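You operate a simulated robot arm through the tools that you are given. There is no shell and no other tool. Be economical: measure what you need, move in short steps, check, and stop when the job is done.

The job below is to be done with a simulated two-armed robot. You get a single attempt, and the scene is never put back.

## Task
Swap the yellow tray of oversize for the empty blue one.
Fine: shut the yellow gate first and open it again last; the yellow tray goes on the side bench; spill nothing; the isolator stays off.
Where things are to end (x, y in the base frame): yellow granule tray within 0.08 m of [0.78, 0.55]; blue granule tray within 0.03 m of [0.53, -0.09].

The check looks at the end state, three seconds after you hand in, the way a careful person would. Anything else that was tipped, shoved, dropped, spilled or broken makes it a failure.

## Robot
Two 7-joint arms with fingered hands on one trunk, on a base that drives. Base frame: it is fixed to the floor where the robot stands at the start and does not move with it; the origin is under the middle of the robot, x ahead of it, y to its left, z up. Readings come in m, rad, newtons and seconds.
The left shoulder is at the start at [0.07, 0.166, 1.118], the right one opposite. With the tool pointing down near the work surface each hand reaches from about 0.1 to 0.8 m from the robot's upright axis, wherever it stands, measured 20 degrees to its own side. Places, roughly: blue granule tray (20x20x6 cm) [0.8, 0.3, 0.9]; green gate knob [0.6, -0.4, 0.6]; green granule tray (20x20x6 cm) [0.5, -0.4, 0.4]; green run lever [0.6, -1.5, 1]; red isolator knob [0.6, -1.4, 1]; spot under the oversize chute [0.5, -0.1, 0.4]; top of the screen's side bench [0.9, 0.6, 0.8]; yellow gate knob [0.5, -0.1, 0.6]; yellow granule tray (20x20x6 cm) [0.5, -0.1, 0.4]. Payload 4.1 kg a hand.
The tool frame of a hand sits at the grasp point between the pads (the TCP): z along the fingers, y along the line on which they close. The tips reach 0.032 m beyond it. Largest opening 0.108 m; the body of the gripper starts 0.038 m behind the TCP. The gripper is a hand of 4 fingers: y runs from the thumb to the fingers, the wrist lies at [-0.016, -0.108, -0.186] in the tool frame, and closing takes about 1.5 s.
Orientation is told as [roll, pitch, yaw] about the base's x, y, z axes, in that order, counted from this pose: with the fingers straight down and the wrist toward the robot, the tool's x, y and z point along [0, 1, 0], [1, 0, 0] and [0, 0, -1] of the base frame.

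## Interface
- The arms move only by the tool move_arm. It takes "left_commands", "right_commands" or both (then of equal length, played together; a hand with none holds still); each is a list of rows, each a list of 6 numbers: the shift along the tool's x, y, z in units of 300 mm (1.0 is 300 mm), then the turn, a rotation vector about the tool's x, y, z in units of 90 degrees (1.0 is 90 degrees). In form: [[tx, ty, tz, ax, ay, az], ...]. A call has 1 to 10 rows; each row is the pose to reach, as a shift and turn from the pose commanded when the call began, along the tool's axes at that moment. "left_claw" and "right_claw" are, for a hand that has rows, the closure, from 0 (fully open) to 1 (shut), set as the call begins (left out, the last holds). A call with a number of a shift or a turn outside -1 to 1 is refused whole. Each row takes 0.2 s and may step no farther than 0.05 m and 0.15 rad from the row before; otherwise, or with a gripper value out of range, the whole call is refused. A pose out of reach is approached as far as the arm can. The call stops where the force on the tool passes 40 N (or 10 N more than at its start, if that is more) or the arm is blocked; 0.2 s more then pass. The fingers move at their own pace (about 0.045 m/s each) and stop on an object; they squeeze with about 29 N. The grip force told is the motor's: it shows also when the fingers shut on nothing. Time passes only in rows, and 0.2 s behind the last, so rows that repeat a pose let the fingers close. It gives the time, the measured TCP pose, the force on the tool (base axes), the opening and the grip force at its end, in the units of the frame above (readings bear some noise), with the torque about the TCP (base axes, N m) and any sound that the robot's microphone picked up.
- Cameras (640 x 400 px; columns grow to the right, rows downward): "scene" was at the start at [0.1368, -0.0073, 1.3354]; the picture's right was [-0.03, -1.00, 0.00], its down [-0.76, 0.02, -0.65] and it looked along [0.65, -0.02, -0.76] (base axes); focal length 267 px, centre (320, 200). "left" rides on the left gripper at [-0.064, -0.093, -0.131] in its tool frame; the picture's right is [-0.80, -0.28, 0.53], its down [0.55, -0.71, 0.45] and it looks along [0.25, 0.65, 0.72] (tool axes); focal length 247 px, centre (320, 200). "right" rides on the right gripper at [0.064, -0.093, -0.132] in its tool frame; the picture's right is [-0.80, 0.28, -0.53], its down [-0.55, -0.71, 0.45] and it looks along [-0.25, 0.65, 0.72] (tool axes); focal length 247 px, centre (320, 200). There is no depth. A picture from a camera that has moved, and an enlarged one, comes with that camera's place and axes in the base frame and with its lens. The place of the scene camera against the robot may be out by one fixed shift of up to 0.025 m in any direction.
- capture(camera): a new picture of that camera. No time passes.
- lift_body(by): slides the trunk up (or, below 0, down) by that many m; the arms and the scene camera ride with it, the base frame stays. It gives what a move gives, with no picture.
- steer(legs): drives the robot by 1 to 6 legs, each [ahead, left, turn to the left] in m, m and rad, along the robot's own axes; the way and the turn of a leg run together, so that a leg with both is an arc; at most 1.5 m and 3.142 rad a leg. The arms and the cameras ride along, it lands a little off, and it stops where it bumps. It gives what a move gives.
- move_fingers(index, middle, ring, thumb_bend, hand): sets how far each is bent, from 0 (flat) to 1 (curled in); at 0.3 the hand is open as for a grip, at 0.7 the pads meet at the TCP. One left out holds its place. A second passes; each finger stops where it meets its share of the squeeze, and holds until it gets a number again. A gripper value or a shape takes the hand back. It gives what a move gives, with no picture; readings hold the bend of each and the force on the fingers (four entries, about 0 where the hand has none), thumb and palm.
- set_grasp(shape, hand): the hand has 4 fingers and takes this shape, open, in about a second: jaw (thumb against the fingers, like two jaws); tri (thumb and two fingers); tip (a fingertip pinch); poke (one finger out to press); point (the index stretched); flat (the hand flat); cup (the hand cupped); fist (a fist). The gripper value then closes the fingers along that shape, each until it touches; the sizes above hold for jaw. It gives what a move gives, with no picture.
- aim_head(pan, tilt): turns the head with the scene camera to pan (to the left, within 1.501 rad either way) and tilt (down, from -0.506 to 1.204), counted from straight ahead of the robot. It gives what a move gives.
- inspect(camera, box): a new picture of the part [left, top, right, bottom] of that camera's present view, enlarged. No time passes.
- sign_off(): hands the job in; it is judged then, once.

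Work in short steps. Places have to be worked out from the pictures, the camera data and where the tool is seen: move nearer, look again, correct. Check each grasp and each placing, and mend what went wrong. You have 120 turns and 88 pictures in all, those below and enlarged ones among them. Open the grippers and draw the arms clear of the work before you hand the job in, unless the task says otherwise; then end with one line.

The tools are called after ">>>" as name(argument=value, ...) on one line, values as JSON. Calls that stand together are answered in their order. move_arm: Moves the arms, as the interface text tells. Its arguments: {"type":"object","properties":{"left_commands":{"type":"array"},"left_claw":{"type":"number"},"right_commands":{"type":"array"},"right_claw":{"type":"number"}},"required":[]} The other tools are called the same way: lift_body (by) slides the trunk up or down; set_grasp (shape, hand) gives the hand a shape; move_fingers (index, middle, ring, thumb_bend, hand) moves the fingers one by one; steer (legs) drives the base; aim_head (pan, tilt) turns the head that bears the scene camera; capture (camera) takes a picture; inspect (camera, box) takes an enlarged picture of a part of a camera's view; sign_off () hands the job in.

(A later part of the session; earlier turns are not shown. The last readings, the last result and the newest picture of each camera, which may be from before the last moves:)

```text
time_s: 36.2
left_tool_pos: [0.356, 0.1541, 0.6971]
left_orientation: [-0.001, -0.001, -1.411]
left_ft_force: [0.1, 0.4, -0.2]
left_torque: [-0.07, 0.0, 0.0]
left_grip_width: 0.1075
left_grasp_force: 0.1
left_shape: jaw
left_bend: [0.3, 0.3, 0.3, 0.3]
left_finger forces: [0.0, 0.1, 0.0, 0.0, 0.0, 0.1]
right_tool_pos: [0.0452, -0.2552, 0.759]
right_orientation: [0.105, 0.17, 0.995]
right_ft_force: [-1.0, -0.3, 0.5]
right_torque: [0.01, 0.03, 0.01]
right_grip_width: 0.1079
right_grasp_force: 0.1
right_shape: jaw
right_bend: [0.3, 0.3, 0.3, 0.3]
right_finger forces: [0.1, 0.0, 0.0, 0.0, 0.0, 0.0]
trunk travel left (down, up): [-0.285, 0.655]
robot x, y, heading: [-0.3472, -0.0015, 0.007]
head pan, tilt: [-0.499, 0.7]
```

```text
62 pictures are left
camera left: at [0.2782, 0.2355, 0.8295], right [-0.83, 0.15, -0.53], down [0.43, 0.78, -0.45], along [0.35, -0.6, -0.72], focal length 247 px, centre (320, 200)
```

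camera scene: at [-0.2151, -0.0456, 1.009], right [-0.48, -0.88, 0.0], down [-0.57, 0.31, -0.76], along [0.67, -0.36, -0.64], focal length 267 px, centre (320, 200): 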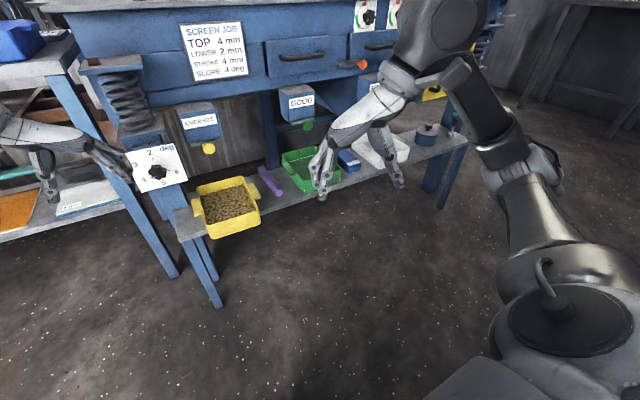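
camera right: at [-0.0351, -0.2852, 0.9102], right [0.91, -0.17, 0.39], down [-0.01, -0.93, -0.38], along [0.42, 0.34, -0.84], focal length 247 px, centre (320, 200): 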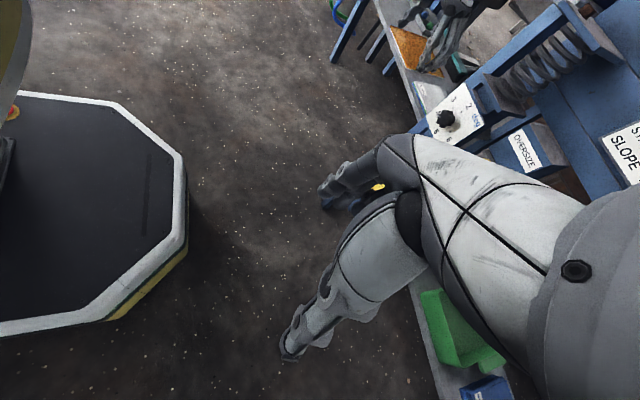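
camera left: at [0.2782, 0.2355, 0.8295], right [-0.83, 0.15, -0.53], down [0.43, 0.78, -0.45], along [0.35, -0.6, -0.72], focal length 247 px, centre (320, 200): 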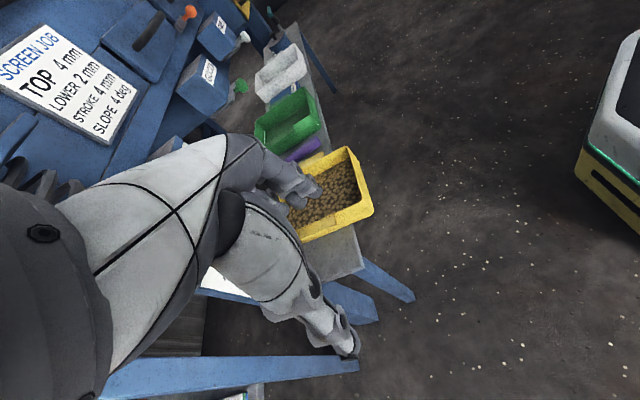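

The right elbow is folded out. I unwind the yaw and stretch that arm forward to reset its configuration.

>>> move_arm(right_commands=[[0, 0, 0, 0, 0, 0.09], [0, 0, 0, 0, 0, 0.18], [0, 0, 0, 0, 0, 0.27], [0, 0, 0, 0, 0, 0.36], [0, 0, 0, 0, 0, 0.45], [0, 0, 0, 0, 0, 0.54], [0, 0, 0, 0, 0, 0.63]])

>>> move_arm(right_commands=[[-0.02, 0.1, 0, 0.0, 0, 0], [-0.04, 0.25, 0, 0, 0, 0], [-0.08, 0.4, 0, 0, 0, 0], [-0.12, 0.55, 0, 0, 0, 0], [-0.16, 0.7, 0, 0, 0, 0], [-0.2, 0.85, 0, 0, 0, 0], [-0.2, 1.0, 0, 0, 0, 0]])

```text
time_s: 37.8
left_tool_pos: [0.3565, 0.1548, 0.6971]
left_orientation: [-0.003, -0.001, -1.409]
left_ft_force: [0.4, -0.9, 0.5]
left_torque: [-0.02, -0.02, 0.01]
left_grip_width: 0.1074
left_grasp_force: 0.1
left_shape: jaw
left_bend: [0.3, 0.3, 0.3, 0.3]
left_finger forces: [0.1, 0.0, 0.0, 0.1, 0.1, 0.0]
right_tool_pos: [0.0442, -0.2556, 0.7596]
right_orientation: [-0.084, 0.181, -0.016]
right_ft_force: [0.5, -0.6, -1.0]
right_torque: [0.0, 0.01, -0.03]
right_grip_width: 0.1079
right_grasp_force: 0.1
right_shape: jaw
right_bend: [0.3, 0.3, 0.3, 0.3]
right_finger forces: [0.0, 0.1, 0.1, 0.0, 0.1, 0.0]
trunk travel left (down, up): [-0.285, 0.655]
robot x, y, heading: [-0.3471, 0.0005, 0.004]
head pan, tilt: [-0.499, 0.7]
```

```text
time_s: 39.4
left_tool_pos: [0.3566, 0.1554, 0.6964]
left_orientation: [-0.002, 0.001, -1.41]
left_ft_force: [0.2, -0.2, -0.1]
left_torque: [0.0, 0.0, 0.01]
left_grip_width: 0.1078
left_grasp_force: 0.1
left_shape: jaw
left_bend: [0.3, 0.3, 0.3, 0.3]
left_finger forces: [0.0, 0.1, 0.1, 0.1, 0.0, 0.0]
right_tool_pos: [0.3406, -0.3175, 0.7099]
right_orientation: [-0.088, 0.18, -0.013]
right_ft_force: [-0.7, -0.1, 0.2]
right_torque: [-0.01, 0.02, -0.01]
right_grip_width: 0.1079
right_grasp_force: 0.1
right_shape: jaw
right_bend: [0.3, 0.3, 0.3, 0.3]
right_finger forces: [0.0, 0.0, 0.0, 0.0, 0.0, 0.1]
trunk travel left (down, up): [-0.285, 0.655]
robot x, y, heading: [-0.3521, -0.0024, 0.002]
head pan, tilt: [-0.499, 0.7]
```

Now I correct the tilt so the fingers point 25–30° forward (as wanted), then yaw about the tool axis at this longer reach.

>>> move_arm(right_commands=[[0, 0, 0, -0.09, 0.014, 0], [0, 0, 0, -0.18, 0.028, 0], [0, 0, 0, -0.27, 0.042, 0], [0, 0, 0, -0.36, 0.056, 0], [0, 0, 0, -0.4, 0.056, 0]])

>>> move_arm(right_commands=[[0, 0, 0, 0, 0, -0.09], [0, 0, 0, 0, 0, -0.18], [0, 0, 0, 0, 0, -0.27], [0, 0, 0, 0, 0, -0.36], [0, 0, 0, 0, 0, -0.45], [0, 0, 0, 0, 0, -0.54], [0, 0, 0, 0, 0, -0.63], [0, 0, 0, 0, 0, -0.72], [0, 0, 0, 0, 0, -0.81], [0, 0, 0, 0, 0, -0.9]])

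```text
time_s: 40.6
left_tool_pos: [0.3571, 0.155, 0.698]
left_orientation: [-0.002, 0.0, -1.41]
left_ft_force: [-1.5, 0.2, 0.0]
left_torque: [-0.01, -0.03, -0.03]
left_grip_width: 0.1075
left_grasp_force: 0.2
left_shape: jaw
left_bend: [0.3, 0.3, 0.3, 0.3]
left_finger forces: [0.1, 0.0, 0.1, 0.0, 0.0, 0.1]
right_tool_pos: [0.3392, -0.3187, 0.7099]
right_orientation: [0.0, -0.446, 0.015]
right_ft_force: [0.2, -0.2, 0.9]
right_torque: [0.02, -0.02, 0.0]
right_grip_width: 0.108
right_grasp_force: 0.1
right_shape: jaw
right_bend: [0.3, 0.3, 0.3, 0.3]
right_finger forces: [0.2, 0.0, 0.0, 0.0, 0.1, 0.0]
trunk travel left (down, up): [-0.285, 0.655]
robot x, y, heading: [-0.3483, -0.0021, 0.005]
head pan, tilt: [-0.499, 0.7]
```

```text
time_s: 42.8
left_tool_pos: [0.3557, 0.1545, 0.697]
left_orientation: [0.001, 0.0, -1.412]
left_ft_force: [0.6, -0.1, 0.1]
left_torque: [0.01, -0.01, -0.02]
left_grip_width: 0.1077
left_grasp_force: 0.0
left_shape: jaw
left_bend: [0.3, 0.3, 0.3, 0.3]
left_finger forces: [0.1, 0.1, 0.1, 0.0, 0.0, 0.0]
right_tool_pos: [0.3603, -0.3089, 0.6927]
right_orientation: [-0.443, -0.082, 1.448]
right_ft_force: [0.0, 0.5, -0.7]
right_torque: [-0.01, 0.01, 0.01]
right_grip_width: 0.1081
right_grasp_force: 0.0
right_shape: jaw
right_bend: [0.3, 0.3, 0.3, 0.3]
right_finger forces: [0.0, 0.1, 0.0, 0.0, 0.0, 0.1]
right hand out of reach, approached as far as the arm can: row 4, 5, 7, 8, 9, 10
trunk travel left (down, up): [-0.285, 0.655]
robot x, y, heading: [-0.3476, 0.003, 0.003]
head pan, tilt: [-0.499, 0.7]
```

Right hand now has nearly the wanted pose (fingers forward-down, closing along y). I bring it inward and give the left the mirrored tilt.

>>> move_arm(right_commands=[[0.03, 0.11, -0.005, 0, 0, 0], [0.06, 0.22, -0.01, 0, 0, 0], [0.09, 0.33, -0.015, 0, 0, 0], [0.12, 0.44, -0.02, 0, 0, 0], [0.15, 0.55, -0.025, 0, 0, 0], [0.186, 0.648, -0.03, 0, 0, 0]], left_commands=[[-0.02, 0.03, 0, 0, 0.05, 0.02], [-0.04, 0.06, 0, 0, 0.1, 0.04], [-0.06, 0.09, 0, 0, 0.15, 0.06], [-0.08, 0.12, 0, 0, 0.2, 0.08], [-0.1, 0.15, 0, 0, 0.25, 0.1], [-0.115, 0.167, 0, 0, 0.28, 0.1]])

```text
time_s: 44.2
left_tool_pos: [0.3296, 0.0995, 0.6977]
left_orientation: [0.439, 0.034, -1.564]
left_ft_force: [0.8, 0.0, -0.5]
left_torque: [0.01, 0.01, 0.05]
left_grip_width: 0.1075
left_grasp_force: 0.0
left_shape: jaw
left_bend: [0.3, 0.3, 0.3, 0.3]
left_finger forces: [0.0, 0.0, 0.0, 0.0, 0.0, 0.0]
right_tool_pos: [0.3299, -0.1089, 0.692]
right_orientation: [-0.441, -0.068, 1.444]
right_ft_force: [-0.3, -0.3, -0.4]
right_torque: [0.0, -0.03, -0.02]
right_grip_width: 0.1076
right_grasp_force: 0.1
right_shape: jaw
right_bend: [0.3, 0.3, 0.3, 0.3]
right_finger forces: [0.0, 0.1, 0.1, 0.1, 0.0, 0.0]
trunk travel left (down, up): [-0.285, 0.655]
robot x, y, heading: [-0.3466, -0.0018, 0.004]
head pan, tilt: [-0.499, 0.7]
```

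Both hands are mirrored. I shift the base right 9 cm and forward 10 cm, aim the head, and check alignment above the tray.

>>> steer(legs=[[0, -0.086, 0], [0.1, 0, 0]])

>>> aim_head(pan=0, tilt=0.8)

>>> move_arm(right_commands=[[0, 0, 0, 0, 0, -0.035], [0, 0, 0, 0, 0, -0.07]])

>>> capture(camera="scene")

>>> capture(camera="left")

>>> capture(camera="right")

```text
time_s: 46.0
left_tool_pos: [0.4324, 0.0144, 0.696]
left_orientation: [0.436, 0.037, -1.563]
left_ft_force: [0.6, -0.2, -0.8]
left_torque: [-0.01, 0.0, 0.0]
left_grip_width: 0.1075
left_grasp_force: 0.0
left_shape: jaw
left_bend: [0.3, 0.3, 0.3, 0.3]
left_finger forces: [0.1, 0.1, 0.0, 0.1, 0.0, 0.0]
right_tool_pos: [0.432, -0.1951, 0.6915]
right_orientation: [-0.441, -0.07, 1.441]
right_ft_force: [0.5, 0.2, 0.0]
right_torque: [0.01, 0.02, -0.04]
right_grip_width: 0.1081
right_grasp_force: 0.0
right_shape: jaw
right_bend: [0.3, 0.3, 0.3, 0.3]
right_finger forces: [0.0, 0.1, 0.1, 0.1, 0.0, 0.0]
trunk travel left (down, up): [-0.285, 0.655]
robot x, y, heading: [-0.246, -0.0852, 0.0]
head pan, tilt: [-0.499, 0.7]
```

```text
time_s: 46.9
left_tool_pos: [0.4301, 0.0145, 0.6969]
left_orientation: [0.437, 0.035, -1.564]
left_ft_force: [-0.3, -0.1, -0.1]
left_torque: [0.02, -0.01, 0.02]
left_grip_width: 0.1077
left_grasp_force: 0.3
left_shape: jaw
left_bend: [0.3, 0.3, 0.3, 0.3]
left_finger forces: [0.0, 0.1, 0.0, 0.0, 0.0, 0.0]
right_tool_pos: [0.431, -0.1953, 0.692]
right_orientation: [-0.441, -0.069, 1.444]
right_ft_force: [-0.2, 1.4, -0.1]
right_torque: [-0.02, -0.03, 0.01]
right_grip_width: 0.1078
right_grasp_force: 0.0
right_shape: jaw
right_bend: [0.3, 0.3, 0.3, 0.3]
right_finger forces: [0.0, 0.0, 0.0, 0.1, 0.0, 0.0]
trunk travel left (down, up): [-0.285, 0.655]
robot x, y, heading: [-0.2495, -0.0878, 0.0]
head pan, tilt: [0.0, 0.799]
```

```text
time_s: 47.5
left_tool_pos: [0.431, 0.0129, 0.6971]
left_orientation: [0.437, 0.036, -1.563]
left_ft_force: [0.1, -0.4, 0.1]
left_torque: [0.0, 0.01, -0.01]
left_grip_width: 0.108
left_grasp_force: 0.1
left_shape: jaw
left_bend: [0.3, 0.3, 0.3, 0.3]
left_finger forces: [0.0, 0.1, 0.1, 0.0, 0.1, 0.0]
right_tool_pos: [0.4303, -0.1948, 0.6921]
right_orientation: [-0.443, -0.02, 1.542]
right_ft_force: [0.0, 0.5, 0.1]
right_torque: [-0.03, 0.01, -0.01]
right_grip_width: 0.1078
right_grasp_force: 0.1
right_shape: jaw
right_bend: [0.3, 0.3, 0.3, 0.3]
right_finger forces: [0.1, 0.0, 0.0, 0.0, 0.0, 0.0]
trunk travel left (down, up): [-0.285, 0.655]
robot x, y, heading: [-0.2518, -0.0863, 0.0]
head pan, tilt: [0.0, 0.799]
```

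```text
61 pictures are left
camera scene: at [-0.1074, -0.0908, 1.0008], right [0.0, -1.0, 0.0], down [-0.72, 0.0, -0.7], along [0.7, 0.0, -0.72], focal length 267 px, centre (320, 200)
```

scene: 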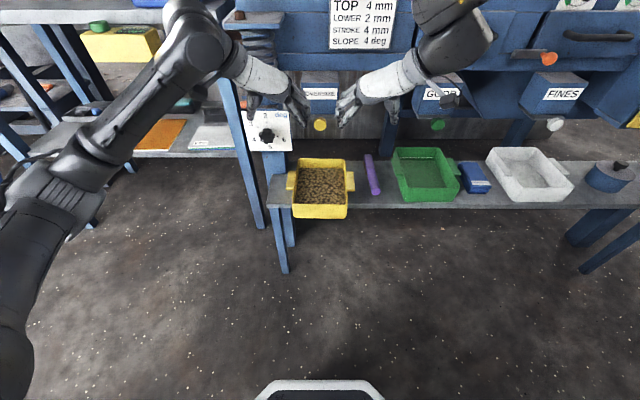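

```text
60 pictures are left
camera left: at [0.3172, 0.1015, 0.793], right [-0.5, 0.31, -0.81], down [0.68, 0.72, -0.15], along [0.53, -0.63, -0.57], focal length 247 px, centre (320, 200)
```

left: 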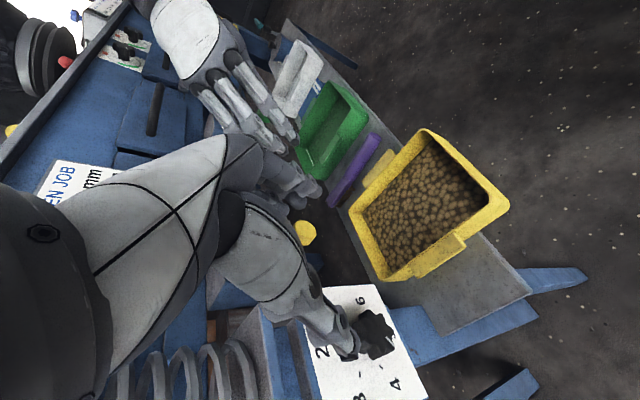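

```text
59 pictures are left
camera right: at [0.3126, -0.2865, 0.7808], right [0.5, 0.25, 0.83], down [0.67, -0.72, -0.18], along [0.55, 0.65, -0.53], focal length 247 px, centre (320, 200)
```

right: 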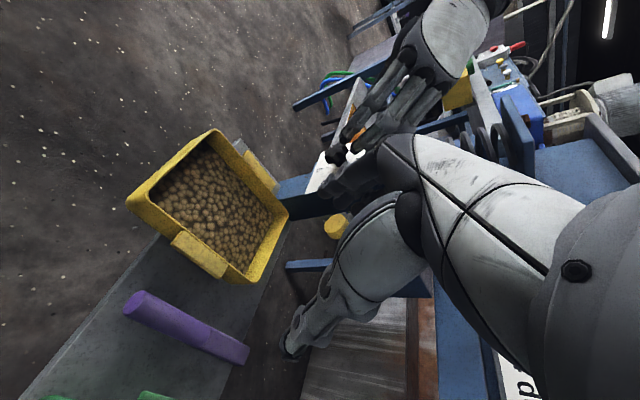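

Tab centres come out near (0.467, 0.002) and (0.465, -0.170). I trim the hands' y, move ahead 3 cm and lower most of the way.

>>> move_arm(left_commands=[[-0.007, 0.033, 0.015, 0, 0, 0]], right_commands=[[0, 0.073, 0, 0, 0, 0]])

>>> steer(legs=[[0.034, 0, 0]])

>>> lift_body(by=-0.15)

>>> capture(camera="scene")

>>> capture(camera="left")

>>> capture(camera="right")

```text
time_s: 47.9
left_tool_pos: [0.4317, 0.004, 0.691]
left_orientation: [0.437, 0.035, -1.563]
left_ft_force: [0.5, 0.6, 0.5]
left_torque: [-0.01, -0.03, 0.01]
left_grip_width: 0.1075
left_grasp_force: 0.0
left_shape: jaw
left_bend: [0.3, 0.3, 0.3, 0.3]
left_finger forces: [0.0, 0.0, 0.1, 0.0, 0.0, 0.1]
right_tool_pos: [0.4324, -0.1726, 0.6923]
right_orientation: [-0.444, -0.021, 1.543]
right_ft_force: [0.8, -0.1, 0.5]
right_torque: [0.02, -0.02, 0.04]
right_grip_width: 0.108
right_grasp_force: 0.0
right_shape: jaw
right_bend: [0.3, 0.3, 0.3, 0.3]
right_finger forces: [0.0, 0.0, 0.1, 0.0, 0.1, 0.0]
trunk travel left (down, up): [-0.285, 0.655]
robot x, y, heading: [-0.2495, -0.0881, 0.001]
head pan, tilt: [0.0, 0.799]
```

```text
time_s: 48.8
left_tool_pos: [0.4654, 0.0037, 0.6912]
left_orientation: [0.435, 0.035, -1.563]
left_ft_force: [0.9, 0.0, -0.4]
left_torque: [-0.02, 0.01, 0.01]
left_grip_width: 0.1078
left_grasp_force: 0.0
left_shape: jaw
left_bend: [0.3, 0.3, 0.3, 0.3]
left_finger forces: [0.0, 0.1, 0.0, 0.0, 0.0, 0.1]
right_tool_pos: [0.4658, -0.1729, 0.6909]
right_orientation: [-0.443, -0.022, 1.544]
right_ft_force: [0.1, -0.9, -0.5]
right_torque: [-0.01, 0.0, -0.01]
right_grip_width: 0.1081
right_grasp_force: 0.0
right_shape: jaw
right_bend: [0.3, 0.3, 0.3, 0.3]
right_finger forces: [0.0, 0.1, 0.1, 0.1, 0.1, 0.0]
trunk travel left (down, up): [-0.285, 0.655]
robot x, y, heading: [-0.2116, -0.0861, 0.002]
head pan, tilt: [0.0, 0.799]
```

```text
time_s: 50.5
left_tool_pos: [0.4665, 0.0047, 0.5424]
left_orientation: [0.436, 0.035, -1.562]
left_ft_force: [-0.5, 0.8, 0.2]
left_torque: [0.02, 0.01, 0.01]
left_grip_width: 0.1078
left_grasp_force: 0.1
left_shape: jaw
left_bend: [0.3, 0.3, 0.3, 0.3]
left_finger forces: [0.1, 0.0, 0.0, 0.1, 0.0, 0.0]
right_tool_pos: [0.466, -0.1735, 0.5413]
right_orientation: [-0.446, -0.021, 1.542]
right_ft_force: [-0.2, 0.1, 0.1]
right_torque: [-0.02, 0.01, -0.04]
right_grip_width: 0.1078
right_grasp_force: 0.1
right_shape: jaw
right_bend: [0.3, 0.3, 0.3, 0.3]
right_finger forces: [0.0, 0.1, 0.1, 0.0, 0.0, 0.0]
trunk travel left (down, up): [-0.135, 0.805]
robot x, y, heading: [-0.2122, -0.0866, 0.004]
head pan, tilt: [0.0, 0.799]
```

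```text
58 pictures are left
camera scene: at [-0.0732, -0.0907, 0.8509], right [0.0, -1.0, 0.0], down [-0.72, 0.0, -0.7], along [0.7, 0.0, -0.72], focal length 267 px, centre (320, 200)
```

scene: 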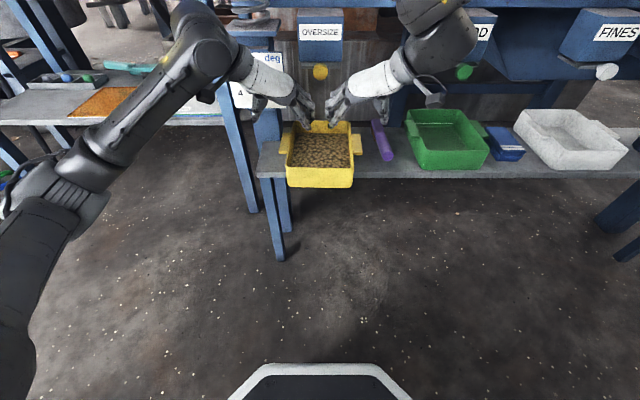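

```text
57 pictures are left
camera left: at [0.3513, 0.092, 0.6376], right [-0.5, 0.31, -0.81], down [0.68, 0.72, -0.15], along [0.53, -0.63, -0.57], focal length 247 px, centre (320, 200)
```

left: 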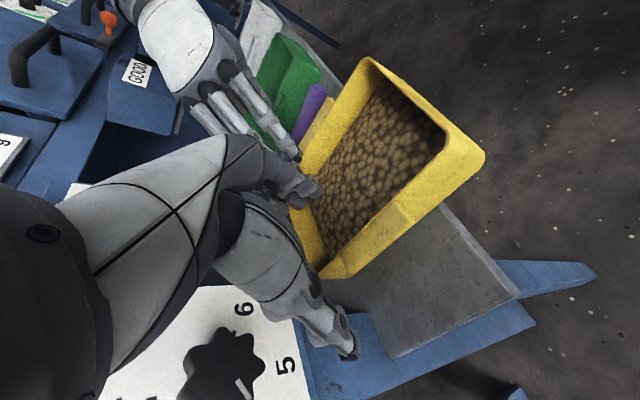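

```text
56 pictures are left
camera right: at [0.3475, -0.2638, 0.6314], right [0.5, 0.25, 0.83], down [0.67, -0.72, -0.18], along [0.55, 0.65, -0.53], focal length 247 px, centre (320, 200)
```

right: 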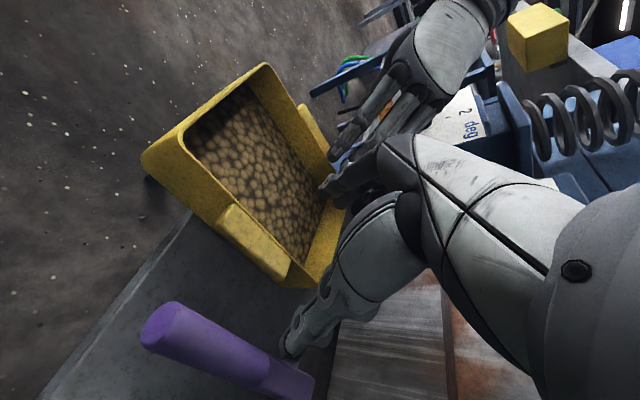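

Close now; I enlarge both wrist views to locate tabs and rim exactly.

>>> inspect(camera="left", box=[260, 40, 500, 300])

>>> inspect(camera="right", box=[130, 50, 370, 300])

>>> inspect(camera="scene", box=[240, 50, 400, 200])

```text
1.54 times, centred on (380, 170) of left
camera zoom: at [0.3513, 0.092, 0.6376], right [-0.5, 0.31, -0.81], down [0.68, 0.72, -0.15], along [0.53, -0.63, -0.57], focal length 380 px, centre (228, 246)
```

zoom: 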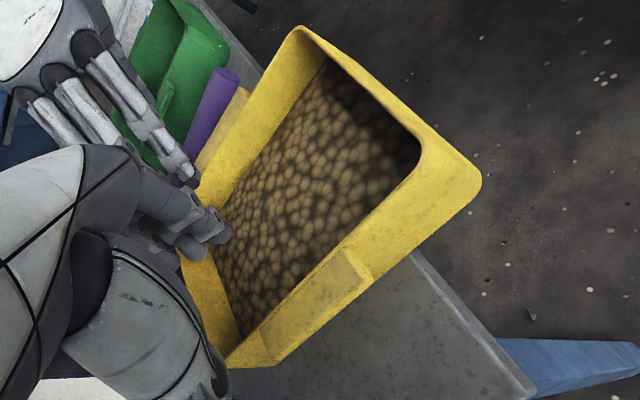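

```text
1.60 times, centred on (250, 175) of right
camera zoom: at [0.3475, -0.2638, 0.6314], right [0.5, 0.25, 0.83], down [0.67, -0.72, -0.18], along [0.55, 0.65, -0.53], focal length 395 px, centre (432, 240)
```

zoom: 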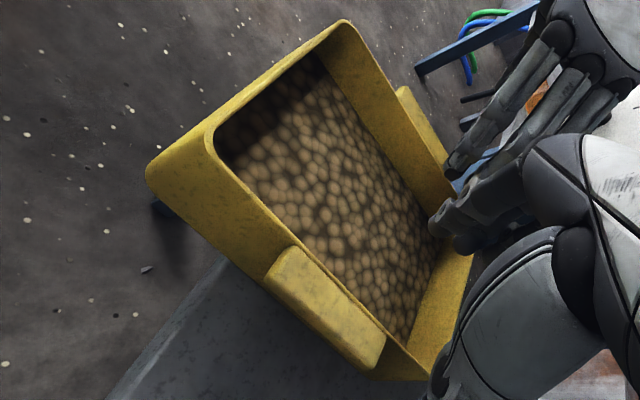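

```text
2.67 times, centred on (320, 125) of scene
camera zoom: at [-0.0732, -0.0907, 0.8509], right [0.0, -1.0, 0.0], down [-0.72, 0.0, -0.7], along [0.7, 0.0, -0.72], focal length 712 px, centre (320, 400)
```

zoom: 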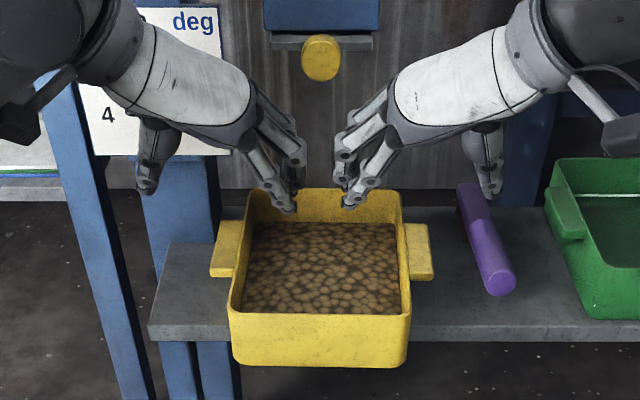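

Tabs span x 0.42–0.51, with outer edges at y ≈ 0.0 and -0.174. I bring the hands in slightly and lower to z ≈ 0.485.

>>> move_arm(left_commands=[[0, 0.027, 0, 0, 0, 0]], right_commands=[[0, 0.02, 0, 0, 0, 0]])

>>> lift_body(by=-0.057)

>>> inspect(camera="scene", box=[240, 30, 400, 180])

>>> capture(camera="left")

>>> capture(camera="right")

```text
time_s: 50.9
left_tool_pos: [0.4655, -0.0046, 0.5421]
left_orientation: [0.437, 0.035, -1.562]
left_ft_force: [-0.5, 0.7, -0.3]
left_torque: [0.0, -0.02, 0.0]
left_grip_width: 0.108
left_grasp_force: 0.1
left_shape: jaw
left_bend: [0.3, 0.3, 0.3, 0.3]
left_finger forces: [0.1, 0.0, 0.0, 0.1, 0.0, 0.1]
right_tool_pos: [0.4659, -0.166, 0.5427]
right_orientation: [-0.446, -0.023, 1.543]
right_ft_force: [-0.1, 0.2, -0.6]
right_torque: [-0.03, 0.02, -0.02]
right_grip_width: 0.1081
right_grasp_force: 0.0
right_shape: jaw
right_bend: [0.3, 0.3, 0.3, 0.3]
right_finger forces: [0.0, 0.0, 0.0, 0.0, 0.0, 0.1]
trunk travel left (down, up): [-0.135, 0.805]
robot x, y, heading: [-0.21, -0.0868, 0.004]
head pan, tilt: [0.0, 0.799]
```

```text
time_s: 51.9
left_tool_pos: [0.4665, -0.0041, 0.4858]
left_orientation: [0.437, 0.035, -1.562]
left_ft_force: [0.2, -0.3, 0.6]
left_torque: [0.02, 0.02, -0.03]
left_grip_width: 0.1076
left_grasp_force: 0.1
left_shape: jaw
left_bend: [0.3, 0.3, 0.3, 0.3]
left_finger forces: [0.0, 0.0, 0.0, 0.1, 0.1, 0.1]
right_tool_pos: [0.4655, -0.1659, 0.4871]
right_orientation: [-0.447, -0.021, 1.544]
right_ft_force: [-0.3, 0.3, 0.2]
right_torque: [0.01, -0.01, -0.04]
right_grip_width: 0.108
right_grasp_force: 0.1
right_shape: jaw
right_bend: [0.3, 0.3, 0.3, 0.3]
right_finger forces: [0.0, 0.0, 0.0, 0.1, 0.0, 0.0]
trunk travel left (down, up): [-0.078, 0.862]
robot x, y, heading: [-0.2164, -0.0853, 0.003]
head pan, tilt: [0.0, 0.799]
```

```text
2.67 times, centred on (320, 105) of scene
camera zoom: at [-0.0732, -0.0907, 0.7939], right [0.0, -1.0, 0.0], down [-0.72, 0.0, -0.7], along [0.7, 0.0, -0.72], focal length 712 px, centre (320, 453)
```

zoom: 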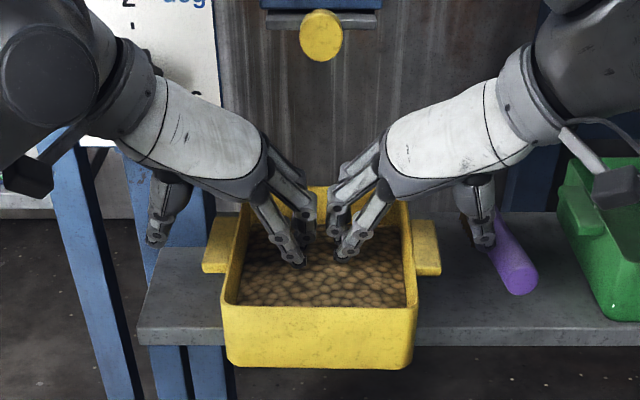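

```text
51 pictures are left
camera left: at [0.3511, 0.0836, 0.5805], right [-0.5, 0.31, -0.81], down [0.68, 0.72, -0.15], along [0.53, -0.63, -0.57], focal length 247 px, centre (320, 200)
```

left: 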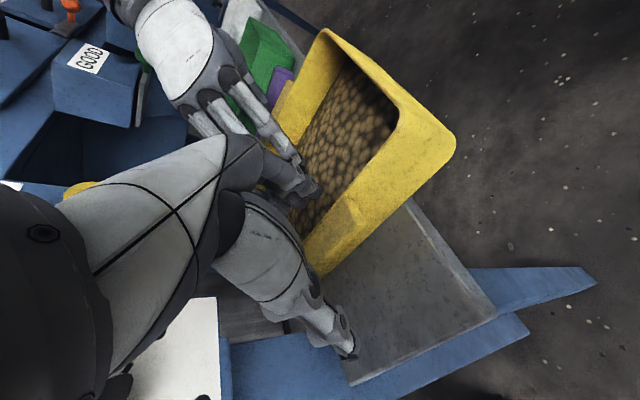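

```text
50 pictures are left
camera right: at [0.3476, -0.2576, 0.575], right [0.5, 0.25, 0.83], down [0.67, -0.72, -0.18], along [0.55, 0.65, -0.53], focal length 247 px, centre (320, 200)
```

right: 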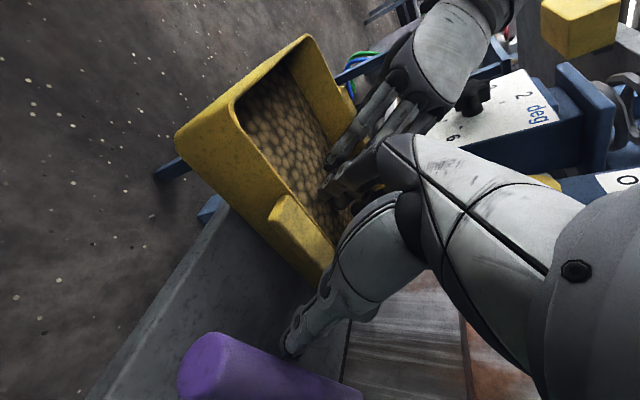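

Fingers are inside, thumbs outside the tabs, nothing touched. I close both hands.

>>> move_arm(left_commands=[[0, 0, 0, 0, 0, 0], [0, 0, 0, 0, 0, 0], [0, 0, 0, 0, 0, 0], [0, 0, 0, 0, 0, 0], [0, 0, 0, 0, 0, 0], [0, 0, 0, 0, 0, 0], [0, 0, 0, 0, 0, 0], [0, 0, 0, 0, 0, 0]], right_commands=[[0, 0, 0, 0, 0, 0], [0, 0, 0, 0, 0, 0], [0, 0, 0, 0, 0, 0], [0, 0, 0, 0, 0, 0], [0, 0, 0, 0, 0, 0], [0, 0, 0, 0, 0, 0], [0, 0, 0, 0, 0, 0], [0, 0, 0, 0, 0, 0]], left_claw=1, right_claw=1)

>>> inspect(camera="scene", box=[240, 30, 400, 180])

>>> capture(camera="left")

```text
time_s: 53.7
left_tool_pos: [0.4658, -0.0048, 0.4846]
left_orientation: [0.436, 0.034, -1.562]
left_ft_force: [-0.3, 0.7, 0.7]
left_torque: [-0.32, -0.02, -0.16]
left_grip_width: 0.0209
left_grasp_force: 28.9
left_shape: jaw
left_bend: [0.73, 0.6, 0.59, 0.75]
left_finger forces: [15.0, 7.4, 4.0, 0.1, 26.1, 0.0]
right_tool_pos: [0.4664, -0.1666, 0.4858]
right_orientation: [-0.443, -0.02, 1.542]
right_ft_force: [0.4, -0.4, -0.5]
right_torque: [0.29, 0.0, 0.11]
right_grip_width: 0.0202
right_grasp_force: 28.9
right_shape: jaw
right_bend: [0.72, 0.64, 0.64, 0.75]
right_finger forces: [14.7, 7.6, 3.5, 0.0, 25.7, 0.0]
trunk travel left (down, up): [-0.078, 0.862]
robot x, y, heading: [-0.2144, -0.0834, 0.001]
head pan, tilt: [0.0, 0.799]
```

```text
2.67 times, centred on (320, 105) of scene
camera zoom: at [-0.0728, -0.0907, 0.7937], right [0.0, -1.0, 0.0], down [-0.72, 0.0, -0.7], along [0.7, 0.0, -0.72], focal length 712 px, centre (320, 453)
```

zoom: 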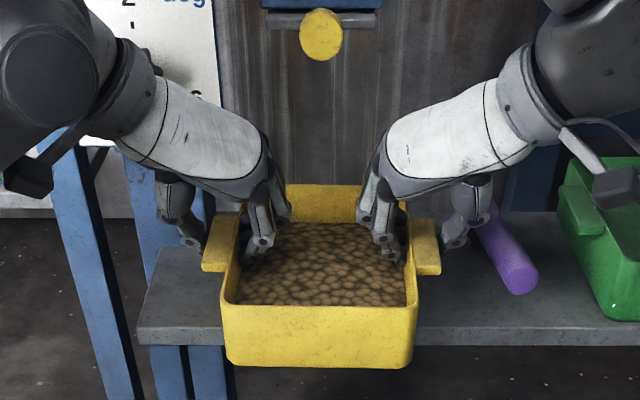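

```text
48 pictures are left
camera left: at [0.3515, 0.0836, 0.5799], right [-0.5, 0.31, -0.81], down [0.68, 0.72, -0.15], along [0.53, -0.63, -0.57], focal length 247 px, centre (320, 200)
```

left: 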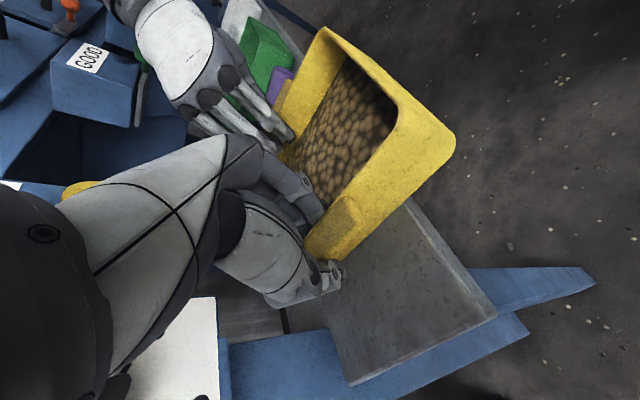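

Both hands grip wall plus tab (2 cm, about 26 N each). A test lift of 1.5 cm.

>>> lift_body(by=0.015)

>>> inspect(camera="scene", box=[240, 30, 400, 180])

```text
time_s: 54.3
left_tool_pos: [0.4657, -0.005, 0.4987]
left_orientation: [0.437, 0.035, -1.561]
left_ft_force: [0.4, 0.9, -2.3]
left_torque: [-0.31, 0.01, -0.18]
left_grip_width: 0.0212
left_grasp_force: 28.6
left_shape: jaw
left_bend: [0.73, 0.6, 0.59, 0.75]
left_finger forces: [15.0, 7.3, 4.1, 0.0, 26.1, 0.0]
right_tool_pos: [0.4658, -0.1656, 0.5001]
right_orientation: [-0.443, -0.021, 1.544]
right_ft_force: [0.6, 0.6, -2.0]
right_torque: [0.28, -0.01, 0.11]
right_grip_width: 0.0202
right_grasp_force: 29.0
right_shape: jaw
right_bend: [0.72, 0.64, 0.64, 0.75]
right_finger forces: [15.0, 7.6, 3.5, 0.1, 25.6, 0.0]
trunk travel left (down, up): [-0.093, 0.847]
robot x, y, heading: [-0.2164, -0.0867, 0.0]
head pan, tilt: [0.0, 0.799]
```

```text
2.67 times, centred on (320, 105) of scene
camera zoom: at [-0.0726, -0.0907, 0.8087], right [0.0, -1.0, 0.0], down [-0.72, 0.0, -0.7], along [0.7, 0.0, -0.72], focal length 712 px, centre (320, 453)
```

zoom: 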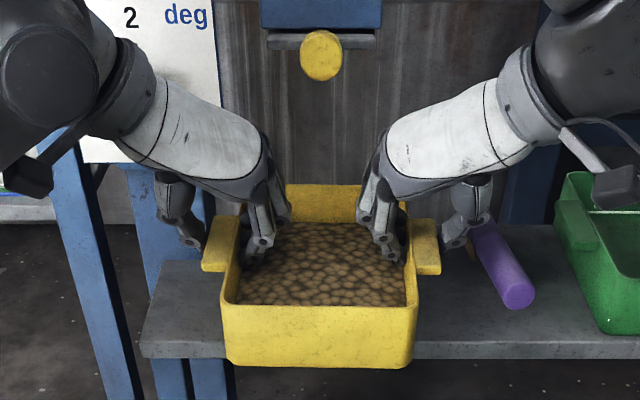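

The tray rises level, about 2.2 N on each hand. I lift slightly more and back straight out.

>>> lift_body(by=0.015)

>>> steer(legs=[[-0.1, 0, 0], [-0.25, 0, 0]])

>>> capture(camera="scene")

```text
time_s: 54.9
left_tool_pos: [0.4664, -0.0046, 0.5143]
left_orientation: [0.435, 0.034, -1.562]
left_ft_force: [-0.3, 0.7, -1.8]
left_torque: [-0.33, 0.03, -0.16]
left_grip_width: 0.021
left_grasp_force: 28.8
left_shape: jaw
left_bend: [0.73, 0.6, 0.59, 0.75]
left_finger forces: [15.0, 7.5, 4.0, 0.0, 25.9, 0.0]
right_tool_pos: [0.4663, -0.1662, 0.5147]
right_orientation: [-0.444, -0.018, 1.542]
right_ft_force: [0.2, -0.2, -2.3]
right_torque: [0.3, -0.03, 0.12]
right_grip_width: 0.0203
right_grasp_force: 28.9
right_shape: jaw
right_bend: [0.72, 0.64, 0.64, 0.75]
right_finger forces: [15.0, 7.7, 3.5, 0.0, 25.5, 0.0]
trunk travel left (down, up): [-0.108, 0.832]
robot x, y, heading: [-0.2115, -0.086, 0.001]
head pan, tilt: [0.0, 0.799]
```

```text
time_s: 56.8
left_tool_pos: [0.2835, -0.0028, 0.5141]
left_orientation: [0.435, 0.035, -1.559]
left_ft_force: [-0.2, -0.7, -2.3]
left_torque: [-0.34, -0.03, -0.18]
left_grip_width: 0.0212
left_grasp_force: 29.0
left_shape: jaw
left_bend: [0.73, 0.6, 0.59, 0.75]
left_finger forces: [15.6, 7.7, 4.1, 0.0, 26.0, 0.0]
right_tool_pos: [0.2825, -0.1653, 0.5154]
right_orientation: [-0.443, -0.022, 1.545]
right_ft_force: [0.2, 0.9, -2.4]
right_torque: [0.3, -0.04, 0.11]
right_grip_width: 0.0202
right_grasp_force: 29.0
right_shape: jaw
right_bend: [0.72, 0.64, 0.64, 0.75]
right_finger forces: [15.4, 8.0, 3.8, 0.1, 25.7, 0.0]
trunk travel left (down, up): [-0.108, 0.832]
robot x, y, heading: [-0.3962, -0.0873, 0.004]
head pan, tilt: [0.0, 0.799]
stopped in leg 2: the robot was blocked; the commanded pose is now the measured one
```

```text
46 pictures are left
camera scene: at [-0.2558, -0.0909, 0.8236], right [0.0, -1.0, 0.0], down [-0.72, 0.0, -0.7], along [0.7, 0.0, -0.72], focal length 267 px, centre (320, 200)
```

scene: 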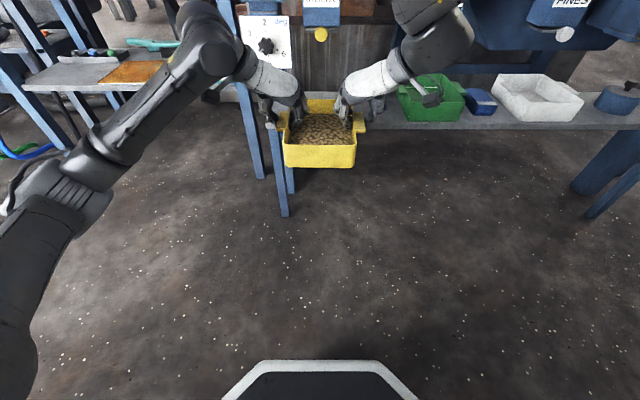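

The base bumped something behind at x≈-0.40, so I ease forward 2 cm; the tray is already clear of the shelf and dial. Now I raise the trunk well above bench height.

>>> steer(legs=[[0.02, 0, 0]])

>>> lift_body(by=0.5)

>>> aim_head(pan=0.4, tilt=0.75)

>>> capture(camera="scene")

```text
time_s: 57.6
left_tool_pos: [0.3022, -0.0028, 0.5131]
left_orientation: [0.436, 0.035, -1.559]
left_ft_force: [0.2, 0.1, -2.7]
left_torque: [-0.31, 0.01, -0.13]
left_grip_width: 0.021
left_grasp_force: 29.0
left_shape: jaw
left_bend: [0.73, 0.6, 0.59, 0.75]
left_finger forces: [15.5, 7.5, 4.1, 0.0, 26.0, 0.0]
right_tool_pos: [0.3027, -0.1652, 0.5155]
right_orientation: [-0.443, -0.021, 1.545]
right_ft_force: [0.4, 0.9, -1.5]
right_torque: [0.29, 0.01, 0.11]
right_grip_width: 0.0199
right_grasp_force: 28.9
right_shape: jaw
right_bend: [0.72, 0.64, 0.64, 0.75]
right_finger forces: [15.4, 7.9, 3.6, 0.1, 25.8, 0.0]
trunk travel left (down, up): [-0.108, 0.832]
robot x, y, heading: [-0.3781, -0.0843, 0.005]
head pan, tilt: [0.0, 0.799]
```

```text
refused: 0.5 is not a number from -0.4 to 0.4
```

```text
time_s: 58.5
left_tool_pos: [0.3022, -0.0022, 0.5141]
left_orientation: [0.435, 0.034, -1.558]
left_ft_force: [-0.5, -0.9, -1.1]
left_torque: [-0.31, 0.0, -0.2]
left_grip_width: 0.0209
left_grasp_force: 28.9
left_shape: jaw
left_bend: [0.73, 0.6, 0.59, 0.75]
left_finger forces: [15.5, 7.6, 4.1, 0.0, 26.0, 0.0]
right_tool_pos: [0.303, -0.1657, 0.5154]
right_orientation: [-0.445, -0.022, 1.545]
right_ft_force: [0.2, 0.7, -1.9]
right_torque: [0.34, -0.02, 0.1]
right_grip_width: 0.0202
right_grasp_force: 28.7
right_shape: jaw
right_bend: [0.72, 0.64, 0.64, 0.75]
right_finger forces: [15.4, 7.9, 3.6, 0.0, 25.7, 0.0]
trunk travel left (down, up): [-0.108, 0.832]
robot x, y, heading: [-0.3751, -0.086, 0.007]
head pan, tilt: [0.4, 0.75]
```

```text
45 pictures are left
camera scene: at [-0.2408, -0.0587, 0.8277], right [0.39, -0.92, 0.0], down [-0.63, -0.27, -0.73], along [0.67, 0.29, -0.68], focal length 267 px, centre (320, 200)
```

scene: 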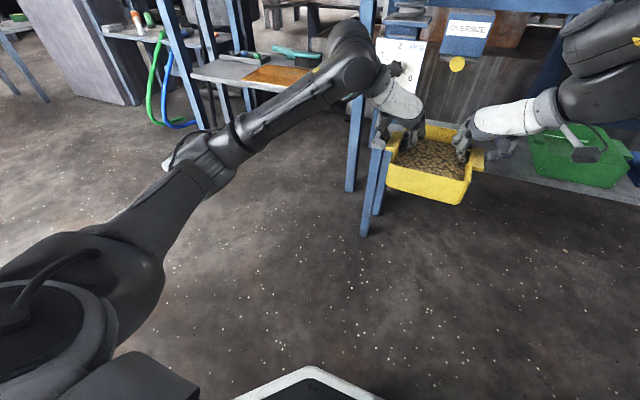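

Lift in two steps.

>>> lift_body(by=0.4)

>>> lift_body(by=0.08)

>>> steer(legs=[[0, 0.66, 0]])

>>> aim_head(pan=0, tilt=0.75)

>>> capture(camera="scene")

```text
time_s: 62.3
left_tool_pos: [0.303, -0.0033, 0.9136]
left_orientation: [0.436, 0.035, -1.558]
left_ft_force: [-0.9, -1.0, -2.1]
left_torque: [-0.35, 0.0, -0.18]
left_grip_width: 0.0212
left_grasp_force: 28.9
left_shape: jaw
left_bend: [0.73, 0.6, 0.59, 0.75]
left_finger forces: [15.5, 7.6, 4.1, 0.0, 25.9, 0.0]
right_tool_pos: [0.3036, -0.1651, 0.9156]
right_orientation: [-0.442, -0.021, 1.544]
right_ft_force: [0.1, 1.2, -2.4]
right_torque: [0.31, -0.03, 0.12]
right_grip_width: 0.0201
right_grasp_force: 28.8
right_shape: jaw
right_bend: [0.72, 0.64, 0.64, 0.75]
right_finger forces: [15.4, 7.8, 3.6, 0.0, 25.7, 0.0]
trunk travel left (down, up): [-0.508, 0.432]
robot x, y, heading: [-0.3774, -0.085, 0.008]
head pan, tilt: [0.4, 0.75]
```

```text
time_s: 63.5
left_tool_pos: [0.3028, -0.0017, 0.9941]
left_orientation: [0.437, 0.035, -1.558]
left_ft_force: [0.1, -0.9, -1.7]
left_torque: [-0.31, 0.01, -0.18]
left_grip_width: 0.0212
left_grasp_force: 29.2
left_shape: jaw
left_bend: [0.73, 0.6, 0.59, 0.75]
left_finger forces: [15.6, 7.6, 4.2, 0.0, 26.0, 0.1]
right_tool_pos: [0.3025, -0.1643, 0.9959]
right_orientation: [-0.443, -0.02, 1.545]
right_ft_force: [-0.6, 1.4, -2.1]
right_torque: [0.3, -0.03, 0.13]
right_grip_width: 0.0202
right_grasp_force: 29.0
right_shape: jaw
right_bend: [0.72, 0.64, 0.64, 0.75]
right_finger forces: [15.3, 7.9, 3.6, 0.1, 25.7, 0.0]
trunk travel left (down, up): [-0.588, 0.352]
robot x, y, heading: [-0.3751, -0.0868, 0.01]
head pan, tilt: [0.4, 0.75]
```

```text
time_s: 65.7
left_tool_pos: [0.307, 0.3463, 0.991]
left_orientation: [0.433, 0.031, -1.466]
left_ft_force: [0.7, 0.2, -1.4]
left_torque: [-0.42, 0.0, -0.18]
left_grip_width: 0.0212
left_grasp_force: 28.3
left_shape: jaw
left_bend: [0.73, 0.6, 0.59, 0.75]
left_finger forces: [15.9, 7.9, 3.8, 0.1, 26.9, 0.0]
right_tool_pos: [0.3227, 0.1853, 0.9943]
right_orientation: [-0.441, -0.019, 1.639]
right_ft_force: [-0.4, 0.8, -1.5]
right_torque: [0.26, 0.03, 0.14]
right_grip_width: 0.0203
right_grasp_force: 29.0
right_shape: jaw
right_bend: [0.72, 0.64, 0.64, 0.75]
right_finger forces: [15.5, 8.1, 3.9, 0.1, 26.3, 0.0]
trunk travel left (down, up): [-0.588, 0.352]
robot x, y, heading: [-0.3603, 0.1974, 0.097]
head pan, tilt: [0.4, 0.75]
stopped in leg 1: the robot was blocked; the commanded pose is now the measured one
```

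```text
time_s: 66.6
left_tool_pos: [0.305, 0.3439, 0.9947]
left_orientation: [0.436, 0.034, -1.466]
left_ft_force: [-0.3, -0.6, -1.3]
left_torque: [-0.35, -0.03, -0.13]
left_grip_width: 0.0212
left_grasp_force: 29.1
left_shape: jaw
left_bend: [0.73, 0.6, 0.59, 0.75]
left_finger forces: [15.9, 7.8, 3.7, 0.0, 26.6, 0.0]
right_tool_pos: [0.3216, 0.1815, 0.9951]
right_orientation: [-0.445, -0.024, 1.639]
right_ft_force: [-0.1, 0.1, -2.7]
right_torque: [0.36, -0.01, 0.13]
right_grip_width: 0.0205
right_grasp_force: 28.5
right_shape: jaw
right_bend: [0.72, 0.64, 0.64, 0.75]
right_finger forces: [15.4, 8.0, 4.0, 0.0, 26.6, 0.1]
trunk travel left (down, up): [-0.588, 0.352]
robot x, y, heading: [-0.3656, 0.1971, 0.098]
head pan, tilt: [0.0, 0.75]
```

```text
44 pictures are left
camera scene: at [-0.2208, 0.2047, 1.3078], right [0.1, -1.0, 0.0], down [-0.68, -0.07, -0.73], along [0.73, 0.07, -0.68], focal length 267 px, centre (320, 200)
```

scene: 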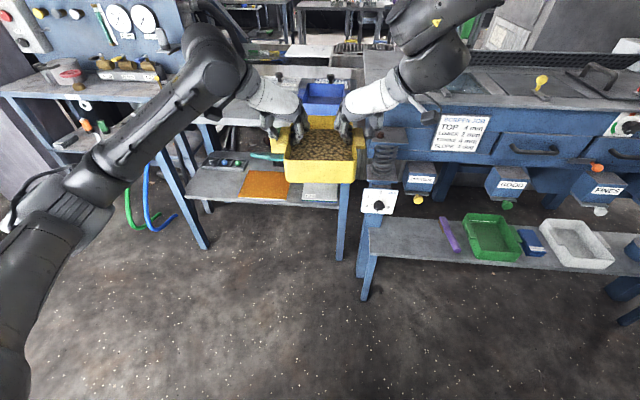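

Something blocked the base and turned it 0.1 rad. I look to the left and rear-left.

>>> aim_head(pan=1.5, tilt=0.8)

>>> capture(camera="scene")

```text
time_s: 68.2
left_tool_pos: [0.3049, 0.3436, 0.995]
left_orientation: [0.438, 0.033, -1.466]
left_ft_force: [-0.5, -0.1, -1.9]
left_torque: [-0.34, -0.02, -0.14]
left_grip_width: 0.0211
left_grasp_force: 29.2
left_shape: jaw
left_bend: [0.73, 0.6, 0.59, 0.75]
left_finger forces: [15.8, 7.8, 3.8, 0.0, 26.6, 0.1]
right_tool_pos: [0.3217, 0.1822, 0.996]
right_orientation: [-0.442, -0.023, 1.637]
right_ft_force: [0.4, 1.8, -2.2]
right_torque: [0.3, 0.01, 0.11]
right_grip_width: 0.0201
right_grasp_force: 28.9
right_shape: jaw
right_bend: [0.72, 0.64, 0.64, 0.75]
right_finger forces: [15.5, 8.1, 3.9, 0.0, 26.5, 0.0]
trunk travel left (down, up): [-0.588, 0.352]
robot x, y, heading: [-0.3612, 0.1984, 0.103]
head pan, tilt: [1.499, 0.799]
```

```text
43 pictures are left
camera scene: at [-0.3049, 0.2775, 1.3038], right [1.0, 0.03, 0.0], down [0.02, -0.72, -0.7], along [-0.02, 0.7, -0.72], focal length 267 px, centre (320, 200)
```

scene: 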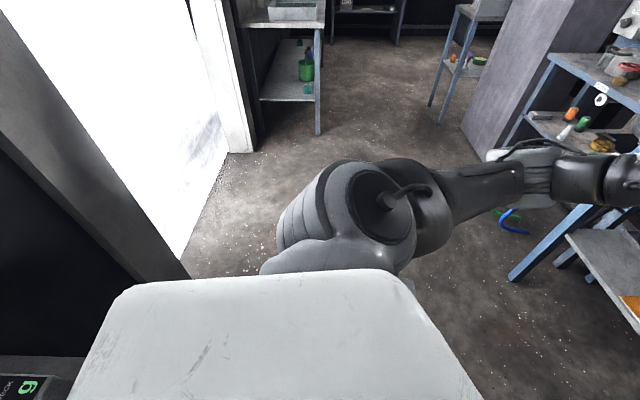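

There's a wall column behind-left; I must stay further forward. I go ahead 0.15, straighten the heading, then left.

>>> steer(legs=[[0.15, 0, 0], [0, 0, -0.1], [0, 0.2, 0]])

>>> aim_head(pan=0, tilt=0.8)

>>> capture(camera="scene")

```text
time_s: 71.3
left_tool_pos: [0.4663, 0.4866, 0.9941]
left_orientation: [0.436, 0.034, -1.571]
left_ft_force: [-0.5, 0.5, -2.1]
left_torque: [-0.34, -0.01, -0.18]
left_grip_width: 0.0211
left_grasp_force: 29.0
left_shape: jaw
left_bend: [0.73, 0.6, 0.59, 0.75]
left_finger forces: [15.8, 7.8, 3.8, 0.0, 26.4, 0.1]
right_tool_pos: [0.4647, 0.3245, 0.9958]
right_orientation: [-0.443, -0.021, 1.533]
right_ft_force: [0.1, 0.2, -2.3]
right_torque: [0.28, 0.01, 0.14]
right_grip_width: 0.0206
right_grasp_force: 29.0
right_shape: jaw
right_bend: [0.72, 0.64, 0.64, 0.75]
right_finger forces: [15.4, 8.1, 3.9, 0.1, 26.4, 0.0]
trunk travel left (down, up): [-0.588, 0.352]
robot x, y, heading: [-0.2138, 0.4107, -0.01]
head pan, tilt: [1.499, 0.799]
```

```text
time_s: 72.9
left_tool_pos: [0.4659, 0.4865, 0.9946]
left_orientation: [0.437, 0.033, -1.572]
left_ft_force: [-0.1, -0.7, -1.5]
left_torque: [-0.38, 0.01, -0.17]
left_grip_width: 0.0214
left_grasp_force: 29.0
left_shape: jaw
left_bend: [0.73, 0.6, 0.59, 0.75]
left_finger forces: [15.9, 7.7, 3.8, 0.1, 26.4, 0.0]
right_tool_pos: [0.4654, 0.3235, 0.9953]
right_orientation: [-0.443, -0.025, 1.531]
right_ft_force: [0.2, 0.4, -1.8]
right_torque: [0.31, -0.01, 0.16]
right_grip_width: 0.0204
right_grasp_force: 28.9
right_shape: jaw
right_bend: [0.72, 0.64, 0.64, 0.75]
right_finger forces: [15.3, 8.2, 3.9, 0.0, 26.4, 0.1]
trunk travel left (down, up): [-0.588, 0.352]
robot x, y, heading: [-0.2146, 0.4114, -0.002]
head pan, tilt: [0.0, 0.799]
```

```text
42 pictures are left
camera scene: at [-0.073, 0.4052, 1.3037], right [-0.01, -1.0, 0.0], down [-0.72, 0.0, -0.7], along [0.7, 0.0, -0.72], focal length 267 px, centre (320, 200)
```

scene: 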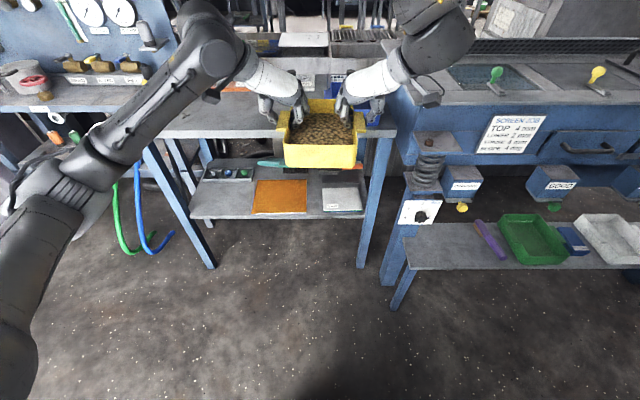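

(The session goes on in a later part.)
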